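You operate a simulated robot arm through the tools that you are given. There is no shell and no other tool.

Carry out the task below with a simulated robot arm. There is one attempt and no reset: what you move stays moved.

Task
Switch the green press cabinet off, take out brass block 29 and set the tuning wheel to 8.
Fine: switch off before the door opens; block on top of the cabinet; door shut again.

The check looks at the end state, three seconds after you hand in, the way a careful person would. Anything else that was tipped, shoved, dropped, spilled or broken makes it a failure.

Robot
A 6-joint arm with a two-finger gripper, fixed in place. Base frame: the origin is at the foot of the arm, x ahead of it, y to its left, z up. Lengths are in m, angles in degrees, forces in N, time in s.
Its first joint turns from -166.0 to 166.0 degrees. Payload 2.45 kg.
The tool frame sits at the grasp point between the pads (the TCP): z along the fingers, y along the line on which they close. The tips reach 0.02 m beyond it. Largest opening 0.14 m; the body of the gripper starts 0.168 m behind the TCP.
Orientation is told as [roll, pitch, yaw] about the base's x, y, z axes, in that order, counted from this pose: with the fingers straight down and closing along the base's y, the tool's x points along the base's -x, its y along +y and its z along -z.

Tools
- The arm moves only by the tool arm_command. Its argument "moves" is a list that holds one entry, the list of rows, each a list of 7 numbers: the shift along the tool's x, y, z in mm, then the turn, a rotation vector about the tool's x, y, z in degrees, then the finger opening in mm, from 0 to 140. In form: [[[tx, ty, tz, wx, wy, wz, grip], ...]]. A call has 1 to 20 rows; each row shifts and turns the commanded pose from where the row before left it, along the tool's axes as they then stand. Rows are played at 5 a second. More than 0.05 m and 8.6 degrees between two rows, or a gripper value outside its range, and nothing of the call is played. Where a pose cannot be reached the arm comes as near as it can. A force on the tool above 90 N (or 10 N above the force at the start of the call, whichever is more), or a blocked arm, ends the call early, and 0.2 s more pass. Each finger travels about 0.045 m/s and halts on what it meets, pressing with about 33 N; the grip force reading is that of the motor and also rises with nothing between the fingers. The clock runs only during rows and for 0.2 s after the last one: add rows that do not move to give the fingers time. The reply holds the time, the measured pose of the TCP, the force on the tool along the base axes, the opening and the grip force, in the units named above and with some noise, with the torque about the TCP (base axes, N m) and any sound that the robot's microphone picked up.
- Cameras (640 x 400 px; columns grow to the right, rows downward): "scene" is fixed at [0.224, 0.4956, 1.5321]; the picture's right is [-0.73, -0.68, 0.00], its down [-0.28, 0.30, -0.91] and it looks along [0.62, -0.67, -0.41] (base axes); focal length 372 px, centre (320, 200). "wrist" rides on the gripper at [0.078, 0.011, -0.209] in the tool frame; the picture's right is [-0.14, 0.99, 0.00], its down [-0.92, -0.13, -0.37] and it looks along [-0.37, -0.05, 0.93] (tool axes); focal length 280 px, centre (320, 200). There is no depth. A picture from a camera that has moved, and an enlarged one, comes with that camera's place and axes in the base frame and with its lens. The place of the scene camera against the robot may be out by one fixed shift of up to 0.012 m in any direction.
- grab_frame(camera): a new picture of that camera. No time passes.
- inspect(camera, box): a new picture of the part [left, top, right, bottom] of that camera's present view, enlarged. No time passes.
- hand_in(): hands the job in; it is judged then, once.

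Places have to be worked out from the pictures, the camera data and where the tool is seen. Open the gripper and draw the arm clear of the work before you hand the job in, unless the task says otherwise.

The tools are called by a JSON object that holds its "op" and its "data". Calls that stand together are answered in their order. arm_command: Moves the arm, as the interface text tells. Its arguments: {"type":"object","properties":{"moves":{"type":"array"}},"required":["moves"]} The other tools are called the same way: grab_frame (camera) takes a picture; inspect (camera, box) takes an enlarged picture of a part of a camera's view; hand_in () hands the job in.

At the start:

```text
t: 0.0
tcp_pos: [0.6142, -0.319, 1.3377]
tcp_rot: [0.0, 0.0, 0.0]
ft_force: [0.1, -0.3, 1.1]
moment: [0.01, -0.01, -0.01]
opening: 0.1399
grip_force: 0.1
```

scene: 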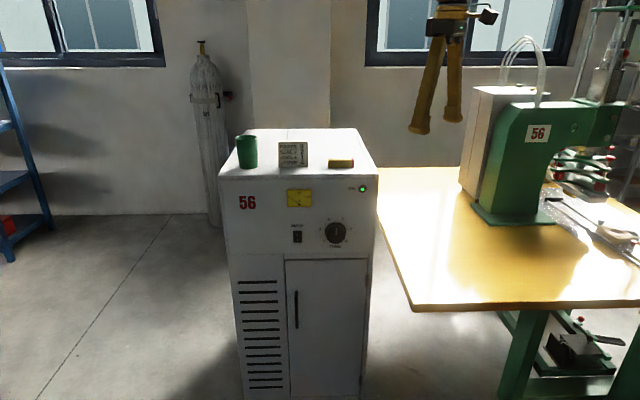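
wrist: 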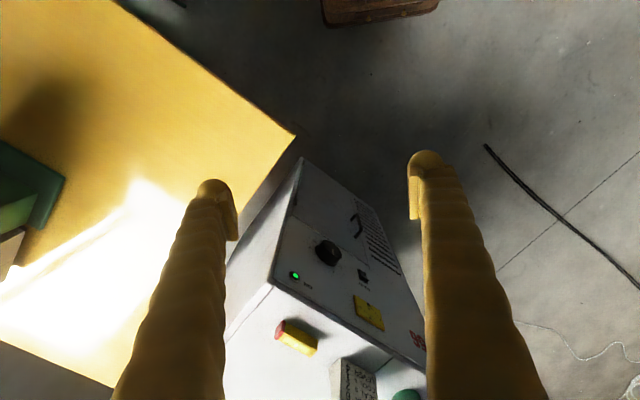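

I'll begin with enlarged views of the cabinet to read the panel, the labels and the things on top.

{"op": "inspect", "data": {"camera": "scene", "box": [210, 120, 390, 260]}}

{"op": "inspect", "data": {"camera": "scene", "box": [220, 240, 400, 400]}}

{"op": "inspect", "data": {"camera": "wrist", "box": [220, 150, 450, 400]}}

{"op": "inspect", "data": {"camera": "scene", "box": [270, 180, 370, 260]}}

{"op": "inspect", "data": {"camera": "scene", "box": [270, 135, 320, 175]}}

```text
2.86 times, centred on (300, 190) of scene
camera zoom: at [0.224, 0.4956, 1.5321], right [-0.73, -0.68, 0.0], down [-0.28, 0.3, -0.91], along [0.62, -0.67, -0.41], focal length 1063 px, centre (377, 229)
```

zoom: 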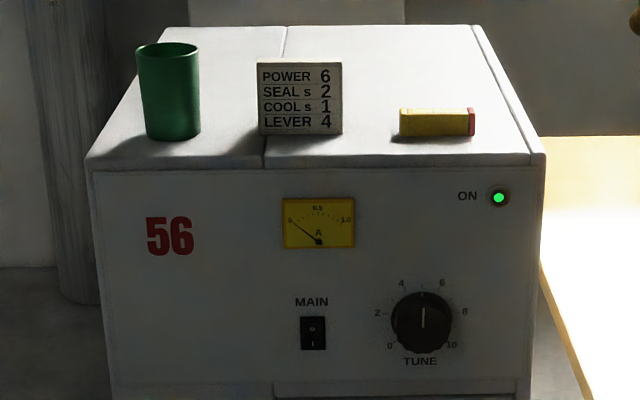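

```text
2.50 times, centred on (310, 320) of scene
camera zoom: at [0.224, 0.4956, 1.5321], right [-0.73, -0.68, 0.0], down [-0.28, 0.3, -0.91], along [0.62, -0.67, -0.41], focal length 930 px, centre (345, -100)
```

zoom: 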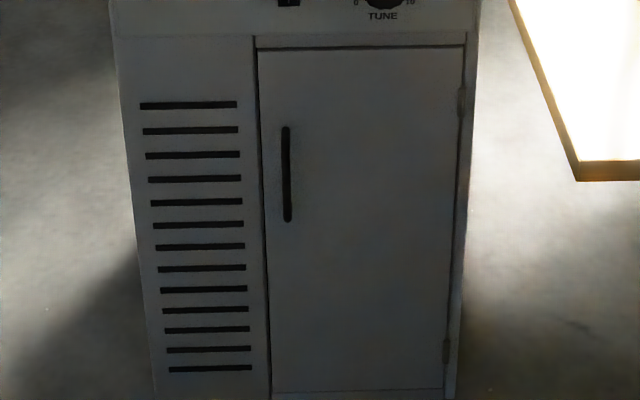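

```text
1.60 times, centred on (335, 275) of wrist
camera zoom: at [0.5349, -0.309, 1.5476], right [0.14, 0.99, 0.0], down [0.92, -0.13, 0.37], along [0.37, -0.05, -0.93], focal length 449 px, centre (296, 80)
```

zoom: 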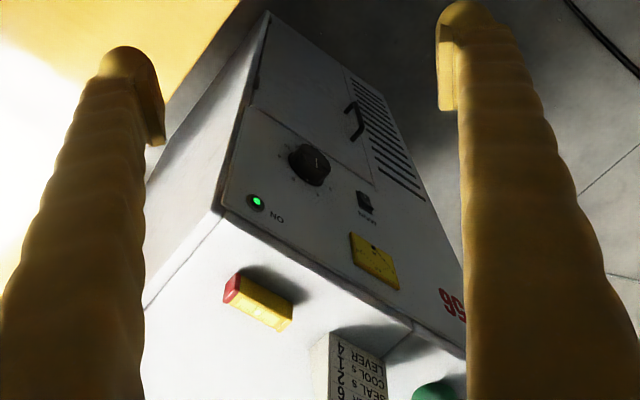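

```text
5.00 times, centred on (320, 220) of scene
camera zoom: at [0.224, 0.4956, 1.5321], right [-0.73, -0.68, 0.0], down [-0.28, 0.3, -0.91], along [0.62, -0.67, -0.41], focal length 1860 px, centre (320, 100)
```

zoom: 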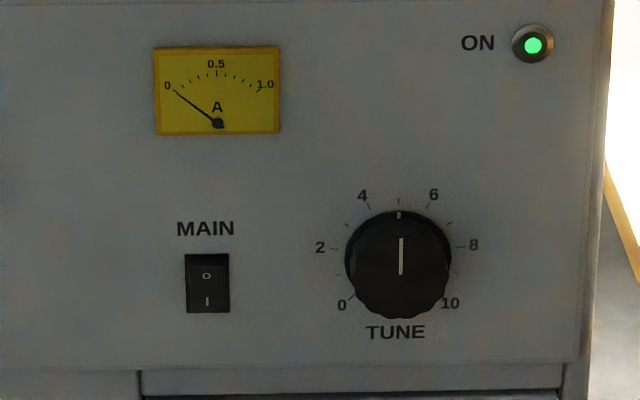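

```text
10.00 times, centred on (295, 155) of scene
camera zoom: at [0.224, 0.4956, 1.5321], right [-0.73, -0.68, 0.0], down [-0.28, 0.3, -0.91], along [0.62, -0.67, -0.41], focal length 3720 px, centre (570, 650)
```

zoom: 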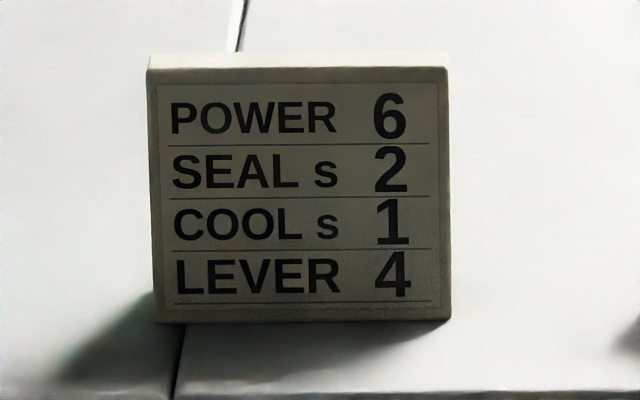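

The LED is lit (on), the rocker has 0 on top and I below, and the wheel is at 5. Two-view triangulation puts the LED near (0.89, -0.41, 1.06), with the front face looking along about (-0.7, 0.7). I'll turn the tool about its axis so the camera ends up above the gripper once the tool points at the face.

{"op": "arm_command", "data": {"moves": [[[0, 0, 0, 0, 0, -8, 140], [0, 0, 0, 0, 0, -8, 140], [0, 0, 0, 0, 0, -8, 140], [0, 0, 0, 0, 0, -8, 140], [0, 0, 0, 0, 0, -8, 140], [0, 0, 0, 0, 0, -8, 140], [0, 0, 0, 0, 0, -8, 140], [0, 0, 0, 0, 0, -8, 140], [0, 0, 0, 0, 0, -8, 140], [0, 0, 0, 0, 0, -8, 140], [0, 0, 0, 0, 0, -8, 140], [0, 0, 0, 0, 0, -8, 140], [0, 0, 0, 0, 0, -8, 140], [0, 0, 0, 0, 0, -8, 140], [0, 0, 0, 0, 0, -8, 140], [0, 0, 0, 0, 0, -8, 140], [0, 0, 0, 0, 0, -7, 140]]]}}

{"op": "grab_frame", "data": {"camera": "scene"}}

{"op": "grab_frame", "data": {"camera": "wrist"}}

```text
t: 3.6
tcp_pos: [0.6144, -0.3194, 1.3372]
tcp_rot: [-0.1, 0.0, 135.0]
ft_force: [-0.4, -1.5, -0.2]
moment: [-0.01, -0.01, -0.01]
opening: 0.1398
grip_force: 0.0
```

```text
taken
```

scene: 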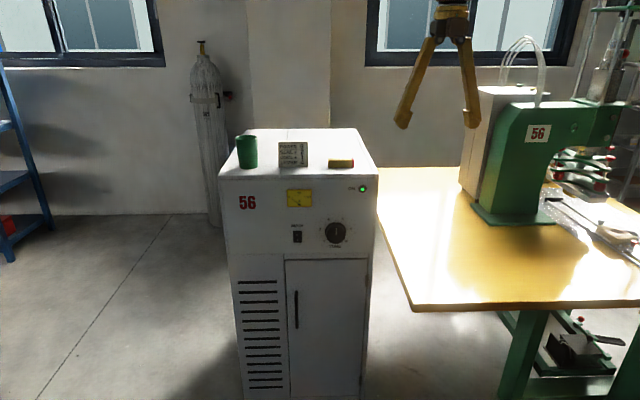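

```text
taken
camera wrist: at [0.6612, -0.3829, 1.5475], right [-0.8, -0.61, 0.0], down [-0.56, 0.74, 0.37], along [-0.22, 0.29, -0.93], focal length 280 px, centre (320, 200)
```

wrist: 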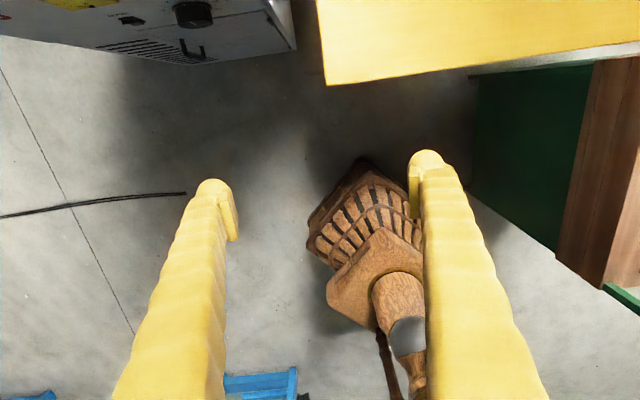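

The turn worked. Now I pitch the tool up towards the face, staying high, so the camera looks at the panel.

{"op": "arm_command", "data": {"moves": [[[0, 0, 0, 0, 8, 0, 140], [0, 0, 0, 0, 8, 0, 140], [0, 0, 0, 0, 8, 0, 140], [0, 0, 0, 0, 8, 0, 140], [0, 0, 0, 0, 8, 0, 140], [0, 0, 0, 0, 8, 0, 140], [0, 0, 0, 0, 8, 0, 140], [0, 0, 0, 0, 8, 0, 140], [0, 0, 0, 0, 8, 0, 140], [0, 0, 0, 0, 8, 0, 140], [0, 0, 0, 0, 8, 0, 140], [0, 0, 0, 0, 2, 0, 140]]]}}

{"op": "grab_frame", "data": {"camera": "wrist"}}

{"op": "grab_frame", "data": {"camera": "scene"}}

```text
t: 5.2
tcp_pos: [0.6655, -0.3372, 1.2302]
tcp_rot: [5.7, 45.2, 139.2]
ft_force: [0.9, -0.2, -0.2]
moment: [-0.01, -0.02, -0.01]
opening: 0.1401
grip_force: 0.0
stopped in row 7: the arm was blocked; the commanded pose is now the measured one
```

```text
taken
camera wrist: at [0.6006, -0.2701, 1.4336], right [-0.77, -0.64, -0.03], down [-0.58, 0.71, -0.4], along [0.28, -0.29, -0.91], focal length 280 px, centre (320, 200)
```

wrist: 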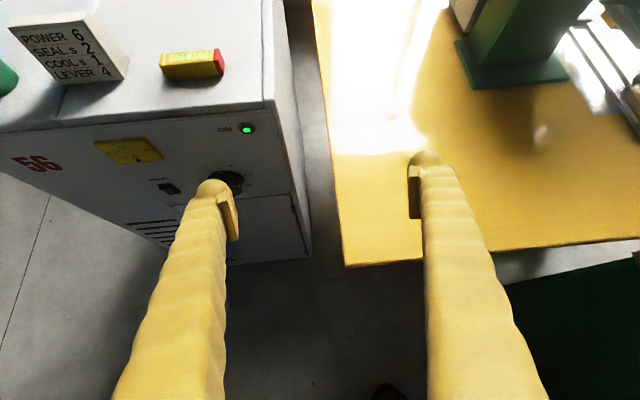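

```text
taken
```

scene: 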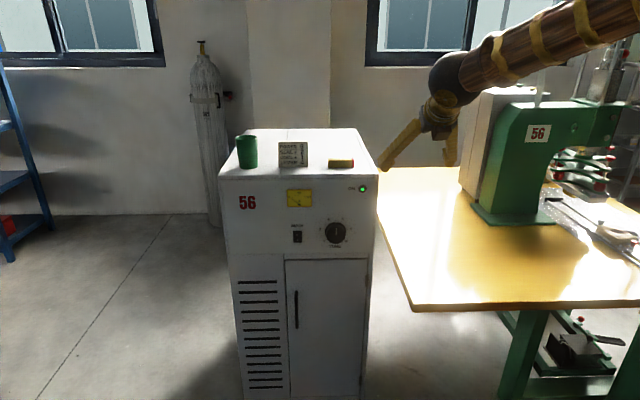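

The arm was blocked at about 45° of pitch, with no contact force, so this looks like a joint or posture problem. I'll test a small move left and down with a slower pitch.

{"op": "arm_command", "data": {"moves": [[[0, -20, 0, 0, 2, 0, 140], [0, -20, 0, 0, 2, 0, 140], [0, -20, 0, 0, 2, 0, 140]]]}}

```text
t: 6.0
tcp_pos: [0.706, -0.2929, 1.2291]
tcp_rot: [6.1, 51.7, 140.0]
ft_force: [-0.6, -2.0, 0.2]
moment: [0.05, 0.02, -0.01]
opening: 0.14
grip_force: 0.0
```

That works at a gentler rate. I'll continue slowly, moving left and backing off a little.

{"op": "arm_command", "data": {"moves": [[[0, -15, -10, 0, 4, 0, 140], [0, -15, -10, 0, 4, 0, 140], [0, -15, -10, 0, 4, 0, 140], [0, -15, -10, 0, 4, 0, 140], [0, -15, -10, 0, 4, 0, 140], [0, -15, -10, 0, 4, 0, 140]]]}}

{"op": "grab_frame", "data": {"camera": "wrist"}}

{"op": "grab_frame", "data": {"camera": "scene"}}

```text
t: 7.4
tcp_pos: [0.7334, -0.1914, 1.2552]
tcp_rot: [15.1, 75.3, 149.6]
ft_force: [0.0, -0.1, 0.4]
moment: [0.0, -0.03, 0.02]
opening: 0.14
grip_force: 0.0
```

```text
taken
camera wrist: at [0.6014, -0.0647, 1.3825], right [-0.73, -0.68, -0.07], down [-0.36, 0.46, -0.81], along [0.58, -0.56, -0.58], focal length 280 px, centre (320, 200)
```

wrist: 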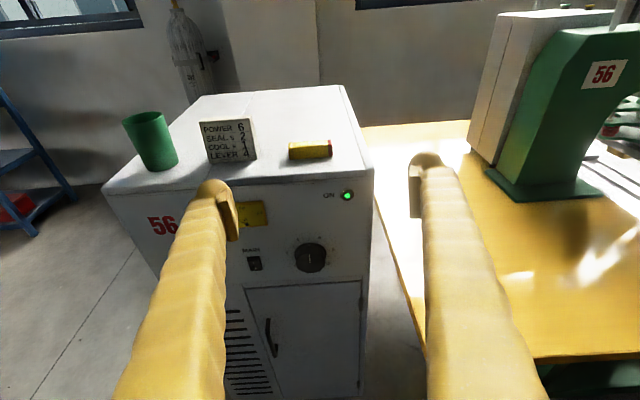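

```text
taken
```

scene: 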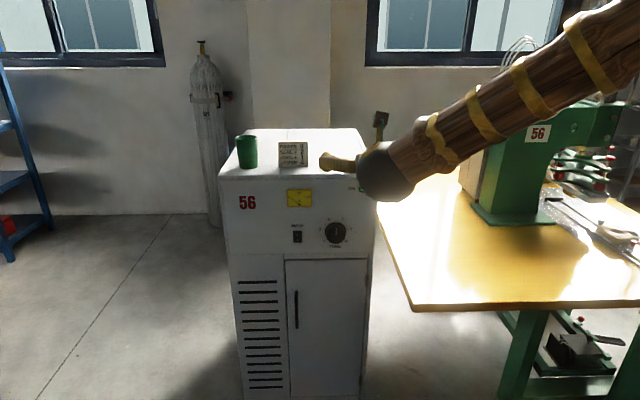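

The camera now looks squarely at the panel from above. I'll enlarge it for measurements.

{"op": "inspect", "data": {"camera": "wrist", "box": [200, 170, 400, 295]}}

{"op": "inspect", "data": {"camera": "wrist", "box": [200, 275, 400, 400]}}

{"op": "inspect", "data": {"camera": "wrist", "box": [90, 80, 390, 270]}}

```text
3.20 times, centred on (300, 232) of wrist
camera zoom: at [0.6014, -0.0647, 1.3825], right [-0.73, -0.68, -0.07], down [-0.36, 0.46, -0.81], along [0.58, -0.56, -0.58], focal length 897 px, centre (384, 96)
```

zoom: 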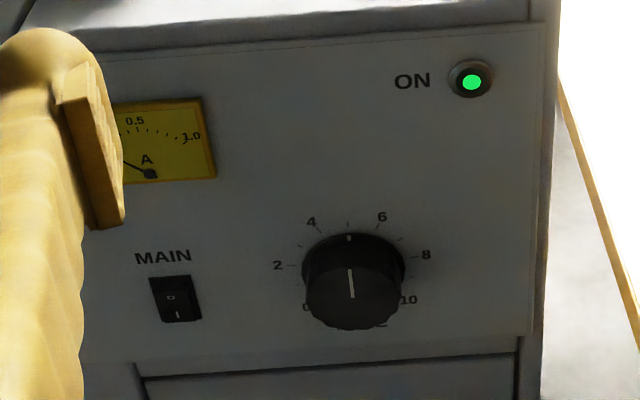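

```text
3.20 times, centred on (300, 338) of wrist
camera zoom: at [0.6014, -0.0647, 1.3825], right [-0.73, -0.68, -0.07], down [-0.36, 0.46, -0.81], along [0.58, -0.56, -0.58], focal length 897 px, centre (384, -240)
```

zoom: 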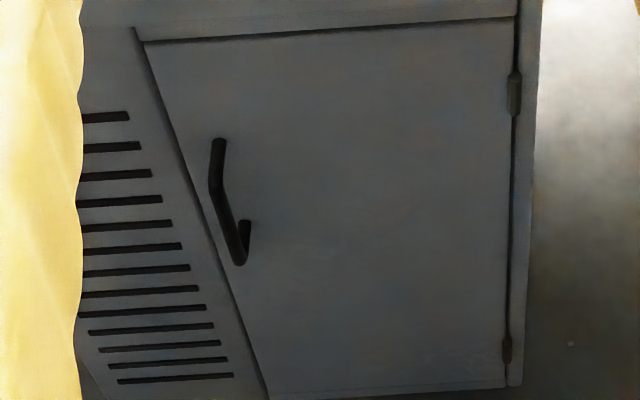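

```text
2.11 times, centred on (240, 175) of wrist
camera zoom: at [0.6014, -0.0647, 1.3825], right [-0.73, -0.68, -0.07], down [-0.36, 0.46, -0.81], along [0.58, -0.56, -0.58], focal length 590 px, centre (488, 253)
```

zoom: 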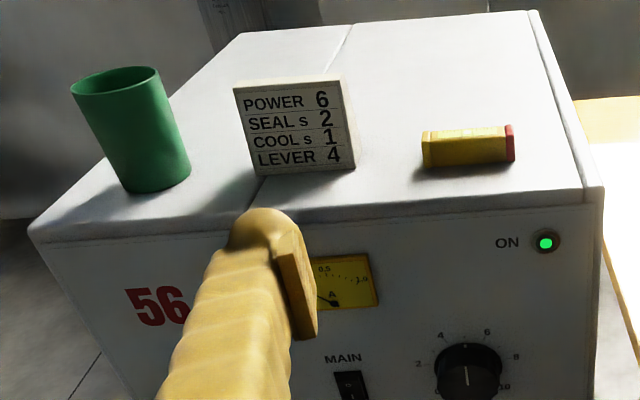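

From the views: rocker centre ≈ (1.036, -0.260, 0.898), knob axis ≈ (0.942, -0.349, 0.917), handle bar ≈ (1.014, -0.225) with z 0.53 to 0.69, and face normal azimuth ≈ 133.5°. I'll level the tool, tilt it 30° down, close the fingers and go to a standoff in front of the rocker's "0" half.

{"op": "arm_command", "data": {"moves": [[[0, 0, 0, -0.7, 0, 4, 0], [0, 0, 0, 0, -4, 0, 0], [0, 0, 0, 0, -4, 0, 0], [0, 0, 0, 0, -4, 0, 0], [0, 0, 0, 0, -4, 0, 0], [-18, -14.3, 27, 0, 0, 0, 0], [-18, -14.3, 27, 0, 0, 0, 0], [-18, -14.3, 27, 0, 0, 0, 0], [-18, -14.3, 27, 0, 0, 0, 0], [-18, -14.3, 27, 0, 0, 0, 0], [-18, -14.3, 27, 0, 0, 0, 0], [-18, -14.3, 27, 0, 0, 0, 0], [-18, -14.3, 27, 0, 0, 0, 0], [-18, -14.3, 27, 0, 0, 0, 0], [-18, -14.3, 27, 0, 0, 0, 0], [0, 0, 0, 0, 0, 0, 0]]]}}

{"op": "grab_frame", "data": {"camera": "wrist"}}

{"op": "grab_frame", "data": {"camera": "scene"}}

```text
t: 10.8
tcp_pos: [0.9392, -0.2008, 0.9609]
tcp_rot: [0.2, 59.7, 133.8]
ft_force: [-0.2, -0.9, 0.3]
moment: [0.01, -0.01, -0.01]
opening: 0.0002
grip_force: 29.2
```

```text
taken
camera wrist: at [0.8335, -0.1061, 1.1355], right [-0.77, -0.63, -0.12], down [-0.45, 0.65, -0.61], along [0.46, -0.41, -0.78], focal length 280 px, centre (320, 200)
```

wrist: 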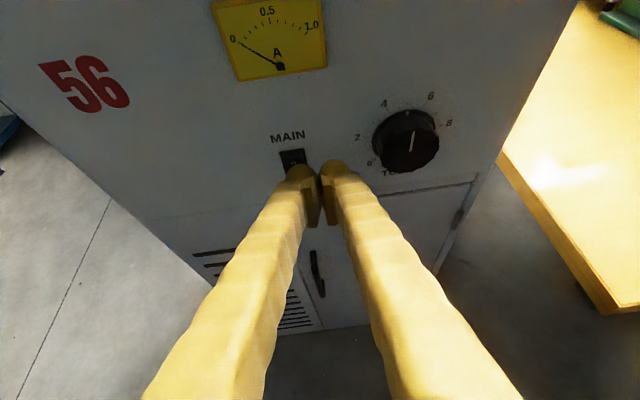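

```text
taken
```

scene: 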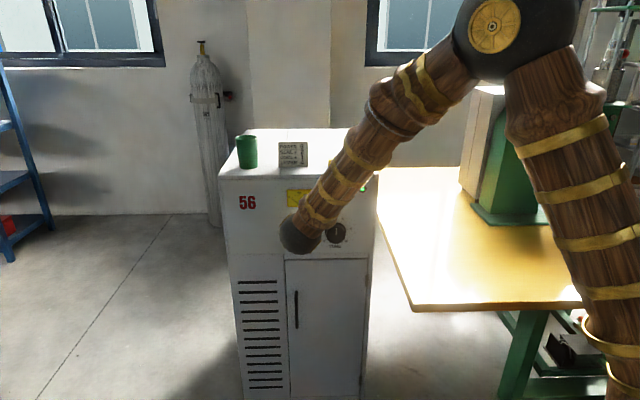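

Orientation is clean, about 30° down. I'll zoom in to refine the rocker's position.

{"op": "inspect", "data": {"camera": "wrist", "box": [250, 110, 350, 172]}}

{"op": "inspect", "data": {"camera": "wrist", "box": [340, 80, 480, 190]}}

```text
6.40 times, centred on (300, 141) of wrist
camera zoom: at [0.8335, -0.1061, 1.1355], right [-0.77, -0.63, -0.12], down [-0.45, 0.65, -0.61], along [0.46, -0.41, -0.78], focal length 1794 px, centre (448, 578)
```

zoom: 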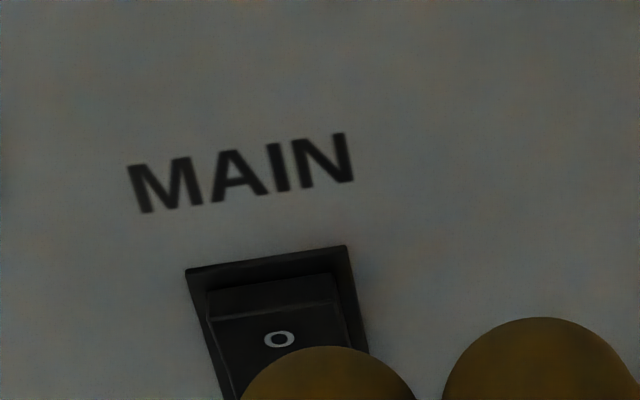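

```text
3.64 times, centred on (410, 135) of wrist
camera zoom: at [0.8335, -0.1061, 1.1355], right [-0.77, -0.63, -0.12], down [-0.45, 0.65, -0.61], along [0.46, -0.41, -0.78], focal length 1020 px, centre (-7, 436)
```

zoom: 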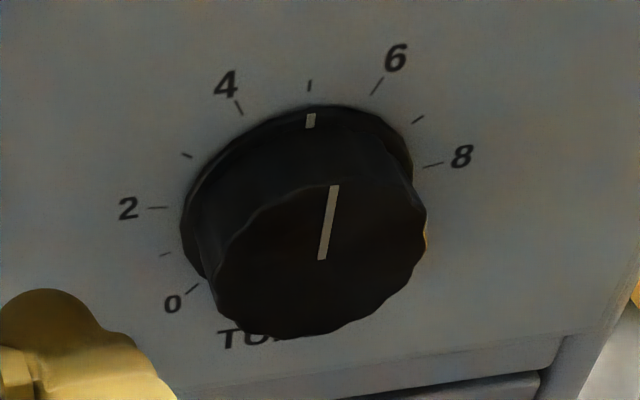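

The "0" half stands proud, with the "0" at z≈0.905. I'll use only the left finger (opening 40 mm), lower the tool and move in to just short of contact.

{"op": "arm_command", "data": {"moves": [[[0, 0, 0, 0, 0, 0, 40], [-21.6, 0, 12.5, 0, 0, 0, 40], [-21.6, 0, 12.5, 0, 0, 0, 40], [9.2, 0, 15.9, 0, 0, 0, 40], [9.2, 0, 15.9, 0, 0, 0, 40], [9.2, 0, 15.9, 0, 0, 0, 40], [0, 0, 0, 0, 0, 0, 40]]]}}

{"op": "grab_frame", "data": {"camera": "wrist"}}

{"op": "inspect", "data": {"camera": "wrist", "box": [230, 100, 390, 200]}}

{"op": "inspect", "data": {"camera": "scene", "box": [260, 180, 380, 260]}}

```text
t: 12.4
tcp_pos: [0.974, -0.2367, 0.9103]
tcp_rot: [0.1, 59.7, 133.8]
ft_force: [-0.2, 0.6, -0.3]
moment: [0.01, 0.0, -0.02]
opening: 0.0399
grip_force: 0.0
```

```text
taken
camera wrist: at [0.8678, -0.1419, 1.0853], right [-0.77, -0.63, -0.12], down [-0.45, 0.65, -0.61], along [0.46, -0.41, -0.78], focal length 280 px, centre (320, 200)
```

wrist: 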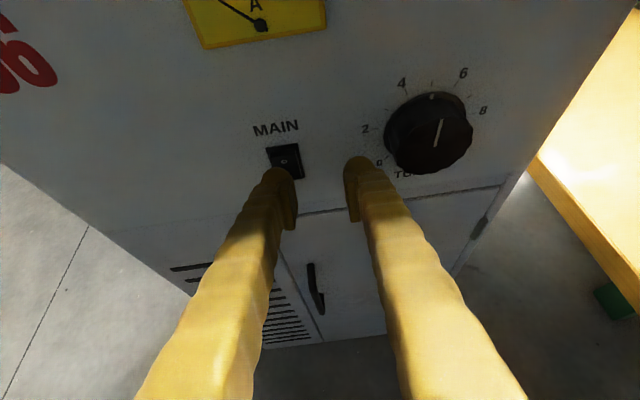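

```text
4.00 times, centred on (310, 150) of wrist
camera zoom: at [0.8678, -0.1419, 1.0853], right [-0.77, -0.63, -0.12], down [-0.45, 0.65, -0.61], along [0.46, -0.41, -0.78], focal length 1122 px, centre (360, 400)
```

zoom: 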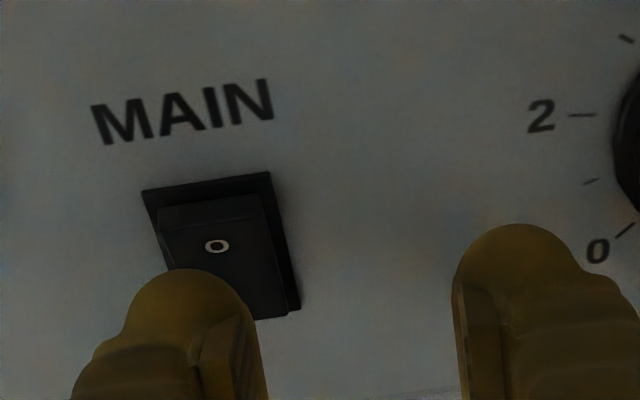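

```text
5.00 times, centred on (320, 220) of scene
camera zoom: at [0.224, 0.4956, 1.5321], right [-0.73, -0.68, 0.0], down [-0.28, 0.3, -0.91], along [0.62, -0.67, -0.41], focal length 1860 px, centre (320, 100)
```

zoom: 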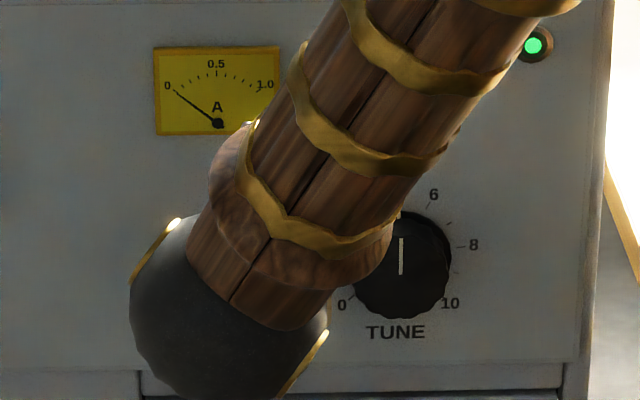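

The left finger sits about 7 mm too far left. I'll shift right and push forward in small steps.

{"op": "arm_command", "data": {"moves": [[[0, 7, 0, 0, 0, 0, 40], [5, 0, 8.7, 0, 0, 0, 40], [1.5, 0, 2.6, 0, 0, 0, 40], [1.5, 0, 2.6, 0, 0, 0, 40], [1.5, 0, 2.6, 0, 0, 0, 40], [1, 0, 1.73, 0, 0, 0, 40]]]}}

{"op": "inspect", "data": {"camera": "wrist", "box": [230, 100, 390, 200]}}

{"op": "inspect", "data": {"camera": "scene", "box": [260, 180, 380, 260]}}

```text
t: 13.8
tcp_pos: [0.9817, -0.2582, 0.912]
tcp_rot: [0.2, 59.7, 133.9]
ft_force: [0.0, 0.9, -0.3]
moment: [0.01, 0.0, 0.0]
opening: 0.0402
grip_force: 0.1
```

```text
4.00 times, centred on (310, 150) of wrist
camera zoom: at [0.8774, -0.1633, 1.0851], right [-0.77, -0.63, -0.12], down [-0.45, 0.65, -0.61], along [0.46, -0.41, -0.78], focal length 1122 px, centre (360, 400)
```

zoom: 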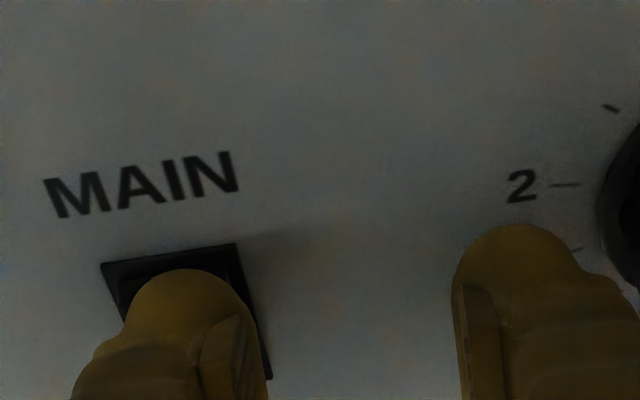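

```text
5.00 times, centred on (320, 220) of scene
camera zoom: at [0.224, 0.4956, 1.5321], right [-0.73, -0.68, 0.0], down [-0.28, 0.3, -0.91], along [0.62, -0.67, -0.41], focal length 1860 px, centre (320, 100)
```

zoom: 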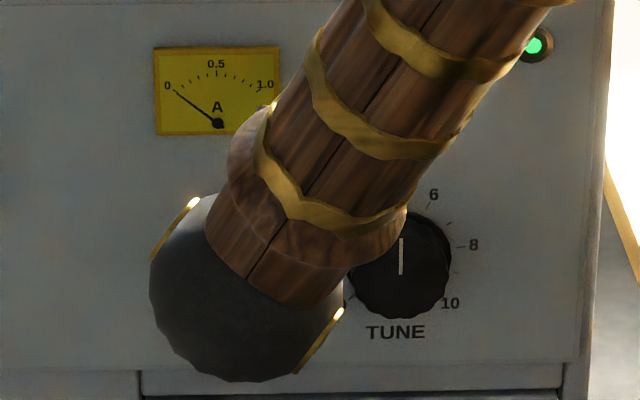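

No contact yet and the finger is centred on the rocker. I'll keep pushing in 2 mm steps.

{"op": "arm_command", "data": {"moves": [[[1, 0, 1.73, 0, 0, 0, 40], [1, 0, 1.73, 0, 0, 0, 40], [1, 0, 1.73, 0, 0, 0, 40]]]}}

{"op": "inspect", "data": {"camera": "scene", "box": [260, 180, 380, 260]}}

```text
t: 14.6
tcp_pos: [0.9864, -0.2612, 0.9099]
tcp_rot: [0.1, 59.7, 133.9]
ft_force: [-0.3, -0.3, -0.1]
moment: [0.02, 0.01, 0.01]
opening: 0.0399
grip_force: 0.1
```

```text
5.00 times, centred on (320, 220) of scene
camera zoom: at [0.224, 0.4956, 1.5321], right [-0.73, -0.68, 0.0], down [-0.28, 0.3, -0.91], along [0.62, -0.67, -0.41], focal length 1860 px, centre (320, 100)
```

zoom: 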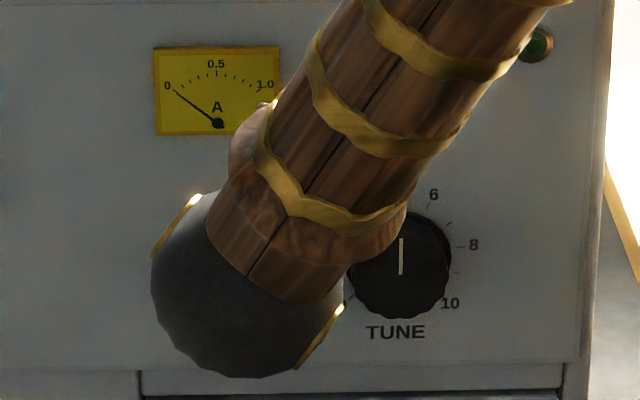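

The LED has gone dark, so the rocker flipped. I'll back away along the normal and check the rocker.

{"op": "arm_command", "data": {"moves": [[[-10, 0, -17.3, 0, 0, 0, 40], [-15, 0, -26, 0, 0, 0, 40], [-15, 0, -26, 0, 0, 0, 40], [-15, 0, -26, 0, 0, 0, 40]]]}}

{"op": "grab_frame", "data": {"camera": "wrist"}}

{"op": "inspect", "data": {"camera": "wrist", "box": [240, 80, 440, 205]}}

{"op": "grab_frame", "data": {"camera": "scene"}}

```text
t: 15.6
tcp_pos: [0.9104, -0.1833, 0.9136]
tcp_rot: [0.4, 59.7, 133.8]
ft_force: [0.3, 0.0, -0.3]
moment: [0.01, 0.01, 0.01]
opening: 0.0401
grip_force: 0.1
```

```text
taken
camera wrist: at [0.805, -0.0879, 1.0877], right [-0.77, -0.63, -0.12], down [-0.45, 0.65, -0.61], along [0.46, -0.41, -0.78], focal length 280 px, centre (320, 200)
```

wrist: 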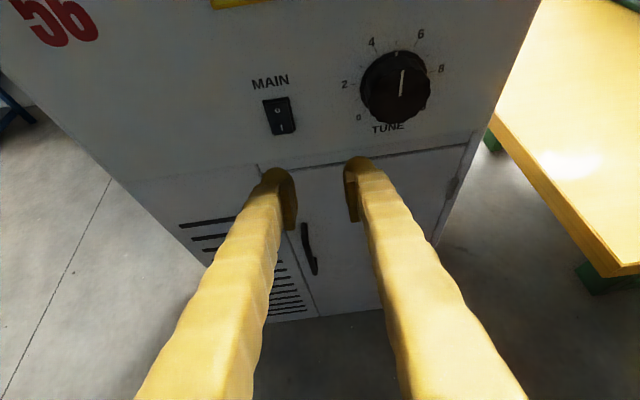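

```text
3.20 times, centred on (340, 142) of wrist
camera zoom: at [0.805, -0.0879, 1.0877], right [-0.77, -0.63, -0.12], down [-0.45, 0.65, -0.61], along [0.46, -0.41, -0.78], focal length 897 px, centre (256, 384)
```

zoom: 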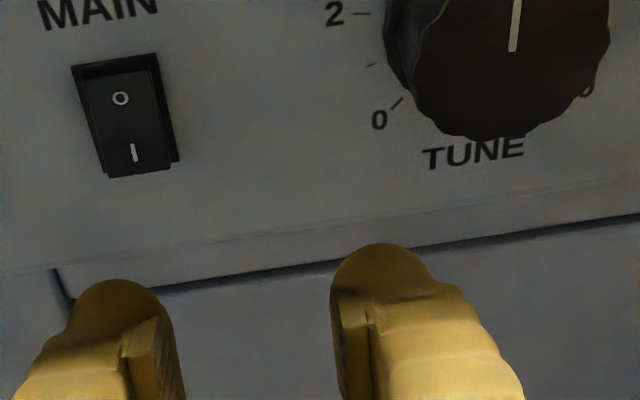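

```text
taken
```

scene: 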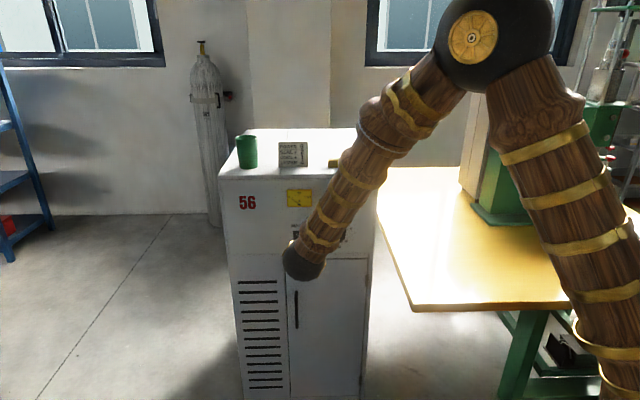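

The rocker now shows the I side raised, so it is off. Next is the door handle: I'll lower the arm with the tool kept about 30° down to view it better.

{"op": "arm_command", "data": {"moves": [[[-22, 0, 2, 0, 0, 0, 80], [-22, 0, 2, 0, 0, 0, 80], [-22, 0, 2, 0, 4, 0, 80], [-22, 0, 2, 0, 4, 0, 80], [-22, 0, 2, 0, 4, 0, 80], [-22, 0, 2, 0, 4, 0, 80], [-22, 0, 2, 0, 2, 0, 80]]]}}

{"op": "grab_frame", "data": {"camera": "wrist"}}

{"op": "grab_frame", "data": {"camera": "scene"}}

```text
t: 17.2
tcp_pos: [0.8738, -0.1439, 0.7663]
tcp_rot: [0.5, 77.8, 134.0]
ft_force: [-0.1, 0.9, 0.0]
moment: [-0.02, 0.02, -0.04]
opening: 0.0799
grip_force: 0.1
```

```text
taken
camera wrist: at [0.7364, -0.0158, 0.8885], right [-0.74, -0.66, -0.13], down [-0.29, 0.49, -0.82], along [0.61, -0.57, -0.55], focal length 280 px, centre (320, 200)
```

wrist: 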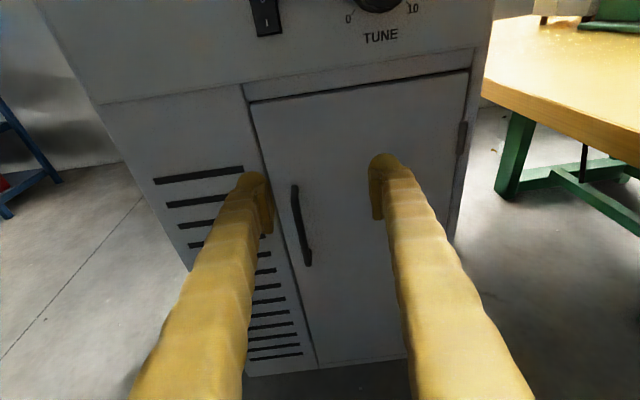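

```text
taken
```

scene: 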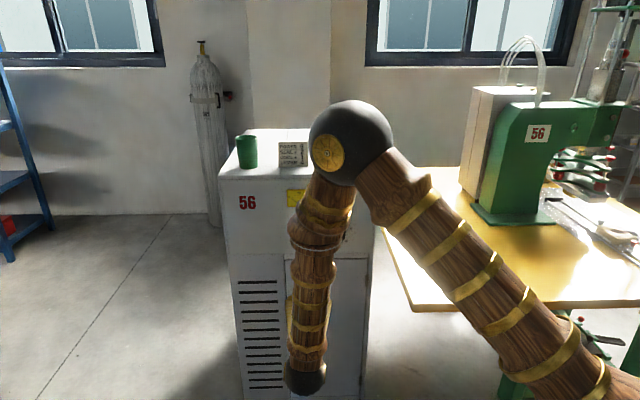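

Now the handle is well visible between the fingers; I'll zoom in to measure it.

{"op": "inspect", "data": {"camera": "wrist", "box": [240, 165, 400, 285]}}

{"op": "inspect", "data": {"camera": "wrist", "box": [230, 60, 490, 230]}}

```text
3.33 times, centred on (320, 225) of wrist
camera zoom: at [0.7364, -0.0158, 0.8885], right [-0.74, -0.66, -0.13], down [-0.29, 0.49, -0.82], along [0.61, -0.57, -0.55], focal length 935 px, centre (320, 117)
```

zoom: 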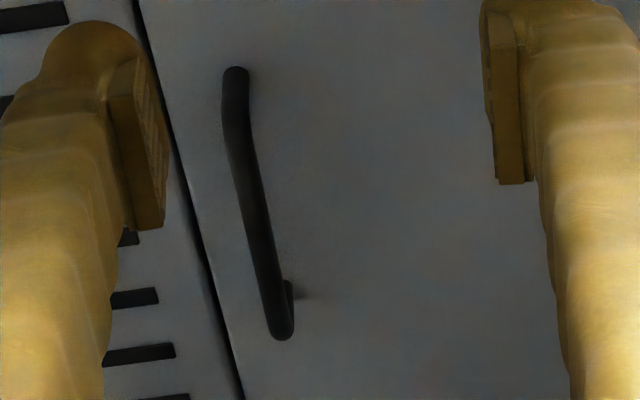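

```text
2.35 times, centred on (360, 145) of wrist
camera zoom: at [0.7364, -0.0158, 0.8885], right [-0.74, -0.66, -0.13], down [-0.29, 0.49, -0.82], along [0.61, -0.57, -0.55], focal length 660 px, centre (226, 329)
```

zoom: 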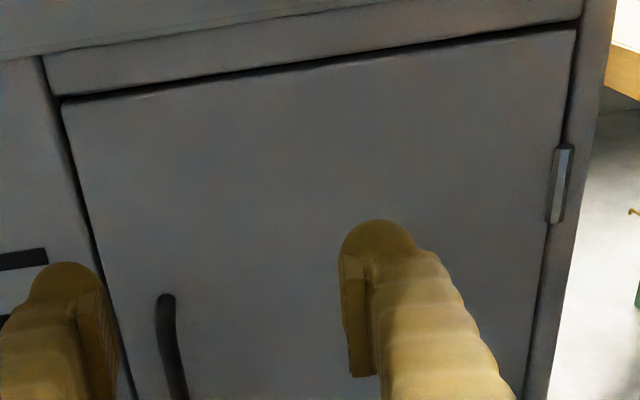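

The handle bar is a vertical round bar about 36 mm off the door, at (1.017, -0.228), z 0.53–0.67; the hinge line is near (0.858, -0.429). I'll level the tool and go to a standoff 80 mm in front of the bar at z≈0.60.

{"op": "arm_command", "data": {"moves": [[[0, 0, 0, 0, 4, 0, 80], [0, 0, 0, 0, 4, 0, 80], [0, 0, 0, 0, 4.2, 0, 80], [-33, -8.8, 16, 0, 0, 0, 80], [-33, -8.8, 16, 0, 0, 0, 80], [-33, -8.8, 16, 0, 0, 0, 80], [-33, -8.8, 16, 0, 0, 0, 80], [-33, -8.8, 16, 0, 0, 0, 80], [0, 0, 0, 0, 0, 0, 80]]]}}

{"op": "grab_frame", "data": {"camera": "wrist"}}

{"op": "grab_frame", "data": {"camera": "scene"}}

```text
t: 19.2
tcp_pos: [0.9601, -0.1719, 0.5996]
tcp_rot: [57.2, 89.8, -169.2]
ft_force: [-0.1, -0.4, -0.1]
moment: [0.01, 0.0, 0.0]
opening: 0.0799
grip_force: 0.1
```

```text
taken
camera wrist: at [0.8082, -0.0285, 0.681], right [-0.72, -0.68, -0.14], down [-0.16, 0.35, -0.92], along [0.68, -0.64, -0.37], focal length 280 px, centre (320, 200)
```

wrist: 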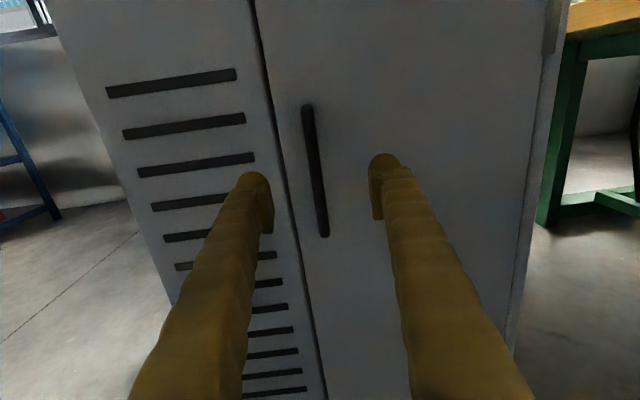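

```text
taken
```

scene: 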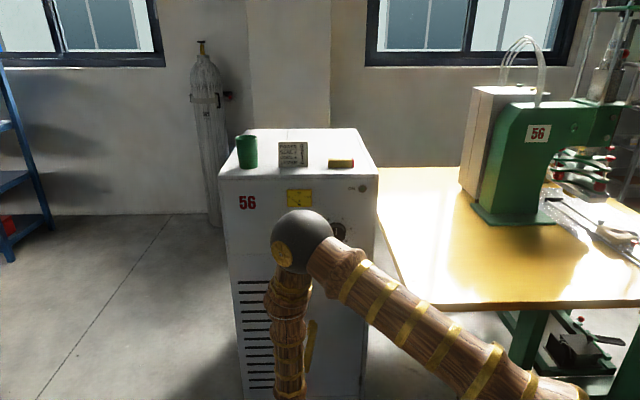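

Bar is centred between the fingers. I'll advance 78 mm and close on the bar.

{"op": "arm_command", "data": {"moves": [[[0, -1, 20, 0, 0, 0, 80], [0, 0, 20, 0, 0, 0, 80], [0, 0, 20, 0, 0, 0, 80], [0, 0, 18, 0, 0, 0, 80], [0, 0, 0, 0, 0, 0, 40], [0, 0, 0, 0, 0, 0, 20], [0, 0, 0, 0, 0, 0, 10], [0, 0, 0, 0, 0, 0, 5], [0, 0, 0, 0, 0, 0, 5], [0, 0, 0, 0, 0, 0, 5], [0, 0, 0, 0, 0, 0, 5]]]}}

{"op": "grab_frame", "data": {"camera": "wrist"}}

{"op": "grab_frame", "data": {"camera": "scene"}}

```text
t: 21.6
tcp_pos: [1.0151, -0.2286, 0.5991]
tcp_rot: [57.2, 89.9, -169.1]
ft_force: [12.4, 15.8, -2.7]
moment: [0.02, 0.0, 0.05]
opening: 0.0172
grip_force: 9.5
```

```text
taken
camera wrist: at [0.8628, -0.0852, 0.6788], right [-0.72, -0.68, -0.14], down [-0.16, 0.35, -0.92], along [0.68, -0.64, -0.37], focal length 280 px, centre (320, 200)
```

wrist: 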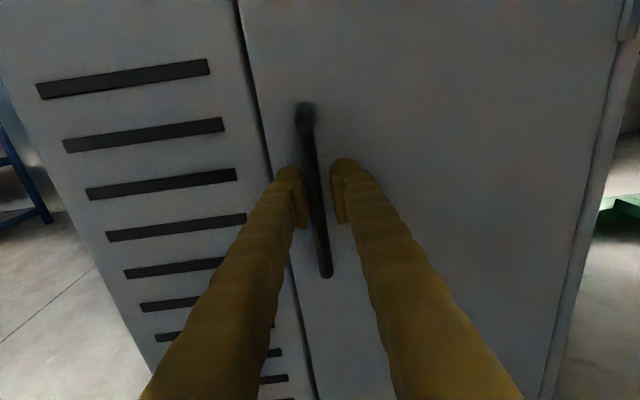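

```text
taken
```

scene: 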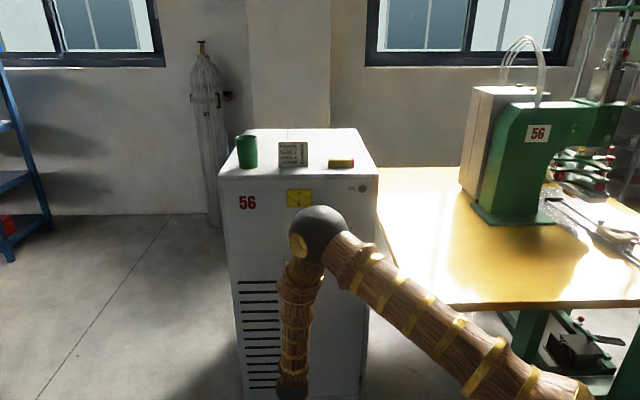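

The left finger touches first (about 20 N sideways), so the bar is about 2–3 mm left of centre. I'll shift left and close fully.

{"op": "arm_command", "data": {"moves": [[[0, -2.5, 0, 0, 0, 0, 5], [0, 0, 0, 0, 0, 0, 0], [0, 0, 0, 0, 0, 0, 0], [0, 0, 0, 0, 0, 0, 0]]]}}

```text
t: 22.6
tcp_pos: [1.0173, -0.225, 0.5984]
tcp_rot: [53.3, 89.8, -173.0]
ft_force: [25.2, 30.5, -10.5]
moment: [0.16, -0.02, 0.03]
opening: 0.0083
grip_force: 36.1
```

Gripped (8 mm). A sideways load towards the left remains, so I'll relieve it by shifting a little more left.

{"op": "arm_command", "data": {"moves": [[[0, -2, 0, 0, 0, 0, 0], [0, 0, 0, 0, 0, 0, 0]]]}}

```text
t: 23.2
tcp_pos: [1.0172, -0.2263, 0.6007]
tcp_rot: [55.3, 89.8, -171.2]
ft_force: [15.9, 19.0, -8.4]
moment: [0.1, -0.09, -0.01]
opening: 0.0085
grip_force: 35.9
```

Load is shrinking. I'll relieve another 2.5 mm and start the opening arc about the hinge with a few 3° steps, watching the forces.

{"op": "arm_command", "data": {"moves": [[[0, -2.5, 0, 0, 0, 0, 0], [0, 2.3, -13.3, 3, 0, 0, 0], [0, 2.3, -13.3, 3, 0, 0, 0], [0, 2.3, -13.3, 3, 0, 0, 0]]]}}

{"op": "grab_frame", "data": {"camera": "wrist"}}

```text
t: 24.2
tcp_pos: [0.9857, -0.2039, 0.5999]
tcp_rot: [49.1, 89.9, -168.7]
ft_force: [-22.9, -44.0, 7.8]
moment: [0.18, 0.08, -0.04]
opening: 0.0083
grip_force: 36.4
```

```text
taken
camera wrist: at [0.8127, -0.0858, 0.6789], right [-0.61, -0.78, -0.14], down [-0.22, 0.33, -0.92], along [0.77, -0.53, -0.37], focal length 280 px, centre (320, 200)
```

wrist: 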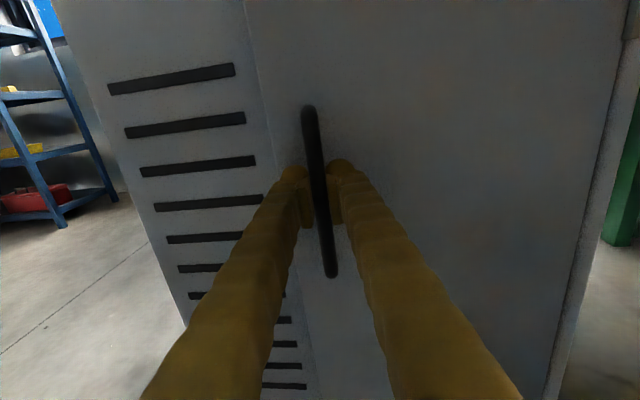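

The door is opening (about 9°), but a sideways load to the right has built up. I'll correct by +5 mm and continue in 4° steps.

{"op": "arm_command", "data": {"moves": [[[0, 5, 0, 0, 0, 0, 0], [0, 3.4, -17.7, 4, 0, 0, 0], [0, 3.4, -17.7, 4, 0, 0, 0], [0, 3.4, -17.7, 4, 0, 0, 0]]]}}

{"op": "grab_frame", "data": {"camera": "wrist"}}

```text
t: 25.2
tcp_pos: [0.9328, -0.1838, 0.5989]
tcp_rot: [21.1, 89.7, 175.8]
ft_force: [2.1, 9.3, -8.5]
moment: [0.12, 0.03, 0.06]
opening: 0.0084
grip_force: 35.7
```

```text
taken
camera wrist: at [0.7388, -0.1055, 0.6792], right [-0.42, -0.9, -0.14], down [-0.28, 0.27, -0.92], along [0.86, -0.35, -0.37], focal length 280 px, centre (320, 200)
```

wrist: 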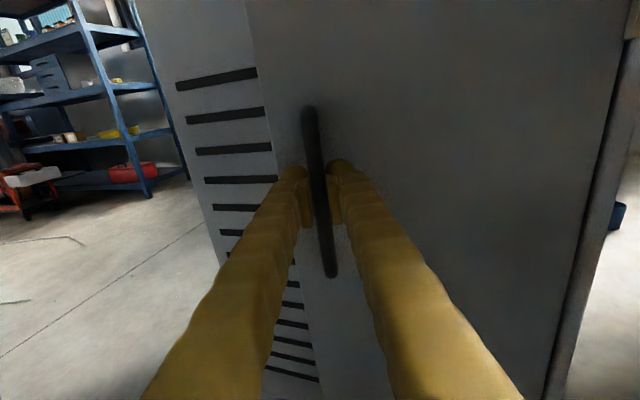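

Loads are small and the measured path fits the hinge estimate (21° open). Continuing in 5° steps.

{"op": "arm_command", "data": {"moves": [[[0, 4.2, -22, 5, 0, 0, 0], [0, 4.2, -22, 5, 0, 0, 0], [0, 4.2, -22, 5, 0, 0, 0], [0, 4.2, -22, 5, 0, 0, 0], [0, 4.2, -22, 5, 0, 0, 0]]]}}

{"op": "grab_frame", "data": {"camera": "wrist"}}

{"op": "grab_frame", "data": {"camera": "scene"}}

```text
t: 25.7
tcp_pos: [0.901, -0.1768, 0.5995]
tcp_rot: [85.9, 89.7, -116.3]
ft_force: [-9.0, -63.0, 1.3]
moment: [0.31, -0.1, -0.01]
opening: 0.0084
grip_force: 36.2
out of reach, approached as far as the arm can: row 1, 2
stopped in row 2: the force on the tool passed its limit at 107 N (the readings are from after the stop); the commanded pose is now the measured one
```

```text
taken
camera wrist: at [0.7039, -0.1088, 0.6787], right [-0.37, -0.92, -0.13], down [-0.29, 0.25, -0.92], along [0.88, -0.3, -0.37], focal length 280 px, centre (320, 200)
```

wrist: 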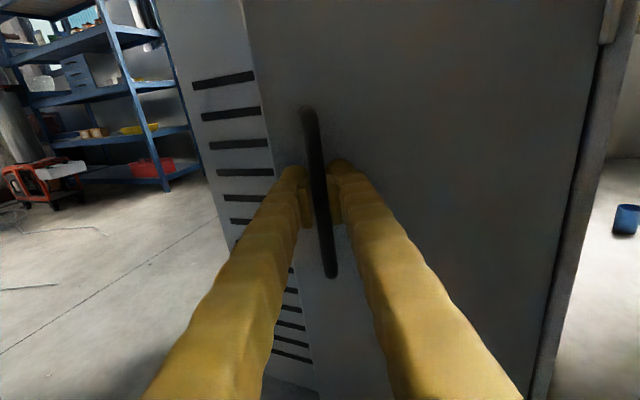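

```text
taken
```

scene: 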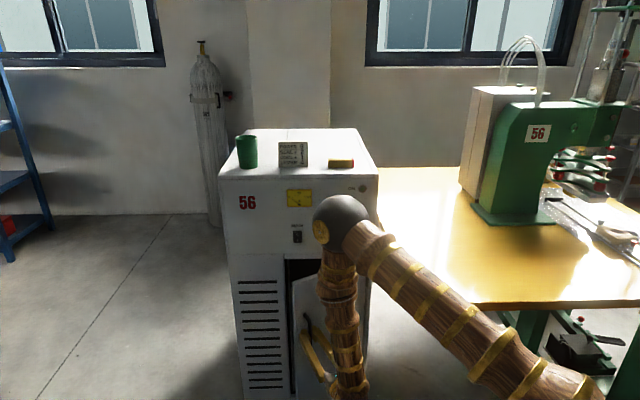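

The arm runs into a joint limit when it also rotates with the door (about 25° open). The bar is round, so I'll keep the tool's orientation fixed and let the bar pivot between the pads, first trying a short tangential pull with a small inward correction.

{"op": "arm_command", "data": {"moves": [[[0, 4, 0, 0, 0, 0, 0], [0, 4, -12, 0, 0, 0, 0], [0, 4, -12, 0, 0, 0, 0]]]}}

```text
t: 26.5
tcp_pos: [0.8748, -0.1742, 0.6005]
tcp_rot: [73.9, 89.8, -127.7]
ft_force: [-1.3, -56.6, 1.3]
moment: [0.33, 0.49, 0.07]
opening: 0.0086
grip_force: 36.9
```

It moves. A 57 N load along -y persists, so I'll probe its direction with a small shift before continuing.

{"op": "arm_command", "data": {"moves": [[[0, 3, 0, 0, 0, 0, 0], [0, 0, 0, 0, 0, 0, 0]]]}}

{"op": "grab_frame", "data": {"camera": "wrist"}}

{"op": "inspect", "data": {"camera": "scene", "box": [220, 180, 420, 400]}}

```text
t: 27.1
tcp_pos: [0.8762, -0.175, 0.5986]
tcp_rot: [81.4, 89.8, -120.0]
ft_force: [0.0, -5.3, 2.4]
moment: [0.11, 0.1, 0.01]
opening: 0.0082
grip_force: 36.0
```

```text
taken
camera wrist: at [0.6765, -0.1093, 0.6787], right [-0.36, -0.92, -0.14], down [-0.3, 0.25, -0.92], along [0.88, -0.29, -0.37], focal length 280 px, centre (320, 200)
```

wrist: 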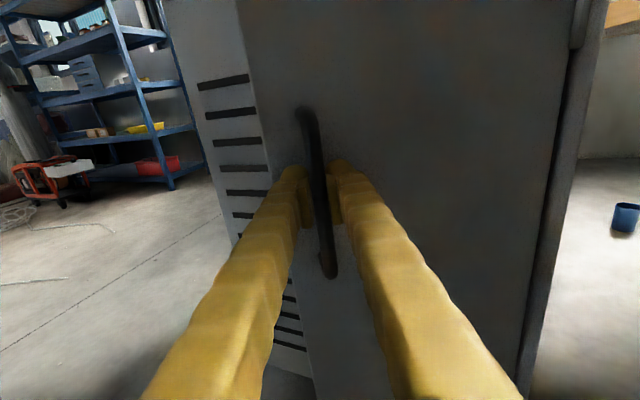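

```text
1.82 times, centred on (320, 290) of scene
camera zoom: at [0.224, 0.4956, 1.5321], right [-0.73, -0.68, 0.0], down [-0.28, 0.3, -0.91], along [0.62, -0.67, -0.41], focal length 676 px, centre (320, 36)
```

zoom: 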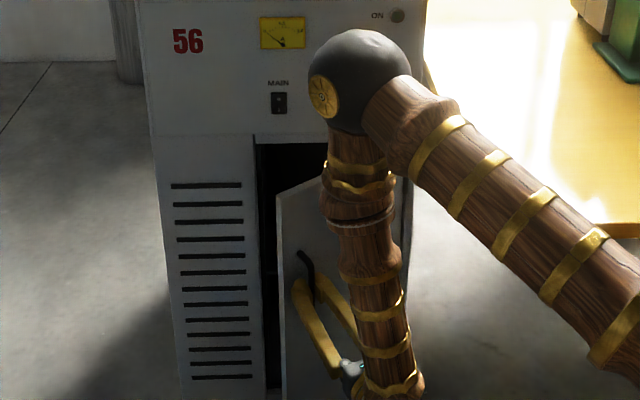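

Load gone. I'll continue along the refined arc (hinge ≈ (0.8625, -0.428), R ≈ 0.254) with the orientation fixed.

{"op": "arm_command", "data": {"moves": [[[0, 8.1, -21, 0, 0, 0, 0], [0, 9.7, -19.9, 0, 0, 0, 0], [0, 11.4, -18.9, 0, 0, 0, 0]]]}}

```text
t: 27.9
tcp_pos: [0.8095, -0.1822, 0.5987]
tcp_rot: [95.4, 89.8, -106.5]
ft_force: [0.8, -1.1, -4.1]
moment: [0.07, 0.45, 0.06]
opening: 0.0083
grip_force: 35.6
```

Clean motion. Next three arc steps.

{"op": "arm_command", "data": {"moves": [[[0, 13.1, -17.8, 0, 0, 0, 0], [0, 14.5, -16.6, 0, 0, 0, 0], [0, 15.9, -15.3, 0, 0, 0, 0]]]}}

{"op": "grab_frame", "data": {"camera": "wrist"}}

{"op": "grab_frame", "data": {"camera": "scene"}}

```text
t: 28.7
tcp_pos: [0.7813, -0.1863, 0.6093]
tcp_rot: [12.9, 89.2, 170.5]
ft_force: [3.4, -11.0, -29.2]
moment: [-0.08, 0.12, -0.03]
opening: 0.0091
grip_force: 36.7
out of reach, approached as far as the arm can: row 1, 2, 3
```

```text
taken
camera wrist: at [0.5851, -0.1174, 0.6911], right [-0.38, -0.92, -0.13], down [-0.3, 0.26, -0.92], along [0.87, -0.31, -0.38], focal length 280 px, centre (320, 200)
```

wrist: 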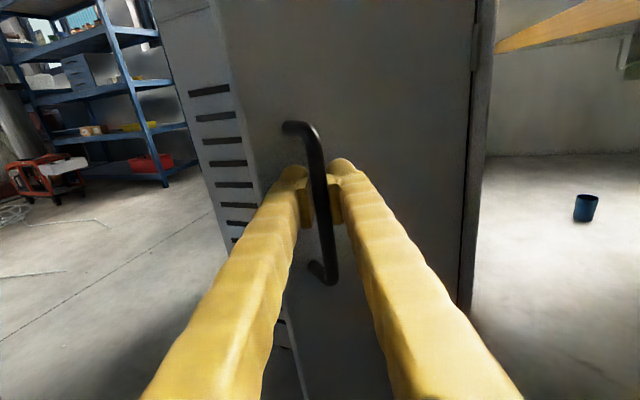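

```text
taken
```

scene: 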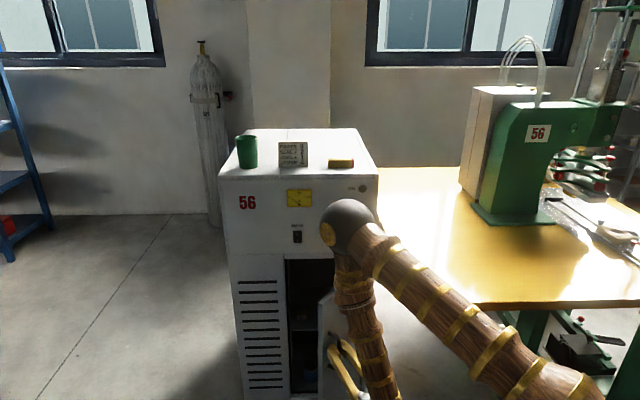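

Another reach limit, because the wrist is too close to the base; the door is about 57° open. I'll return the command to the measured place, release the bar with a good gap, and view.

{"op": "arm_command", "data": {"moves": [[[0, -14, 12, 0, 0, 0, 0], [0, -14, 12, 0, 0, 0, 0], [0, 0, 0, 0, 0, 0, 0], [0, 0, 0, 0, 0, 0, 60], [0, 0, 0, 0, 0, 0, 60], [0, 0, 0, 0, 0, 0, 60], [0, 0, 0, 0, 0, 0, 60]]]}}

{"op": "grab_frame", "data": {"camera": "wrist"}}

```text
t: 29.2
tcp_pos: [0.8046, -0.1798, 0.6105]
tcp_rot: [112.9, 89.7, -89.4]
ft_force: [4.2, -14.5, -1.7]
moment: [0.13, 0.1, -0.03]
opening: 0.0089
grip_force: 36.6
stopped in row 2: the force on the tool passed its limit at 94 N (the readings are from after the stop); the commanded pose is now the measured one
```

```text
taken
camera wrist: at [0.6066, -0.1106, 0.6889], right [-0.38, -0.92, -0.13], down [-0.29, 0.25, -0.92], along [0.88, -0.31, -0.36], focal length 280 px, centre (320, 200)
```

wrist: 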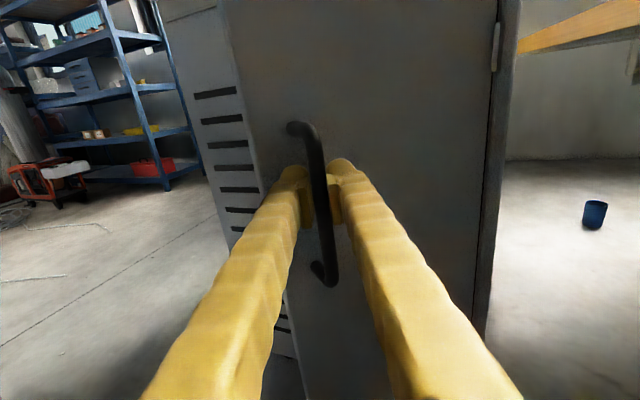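

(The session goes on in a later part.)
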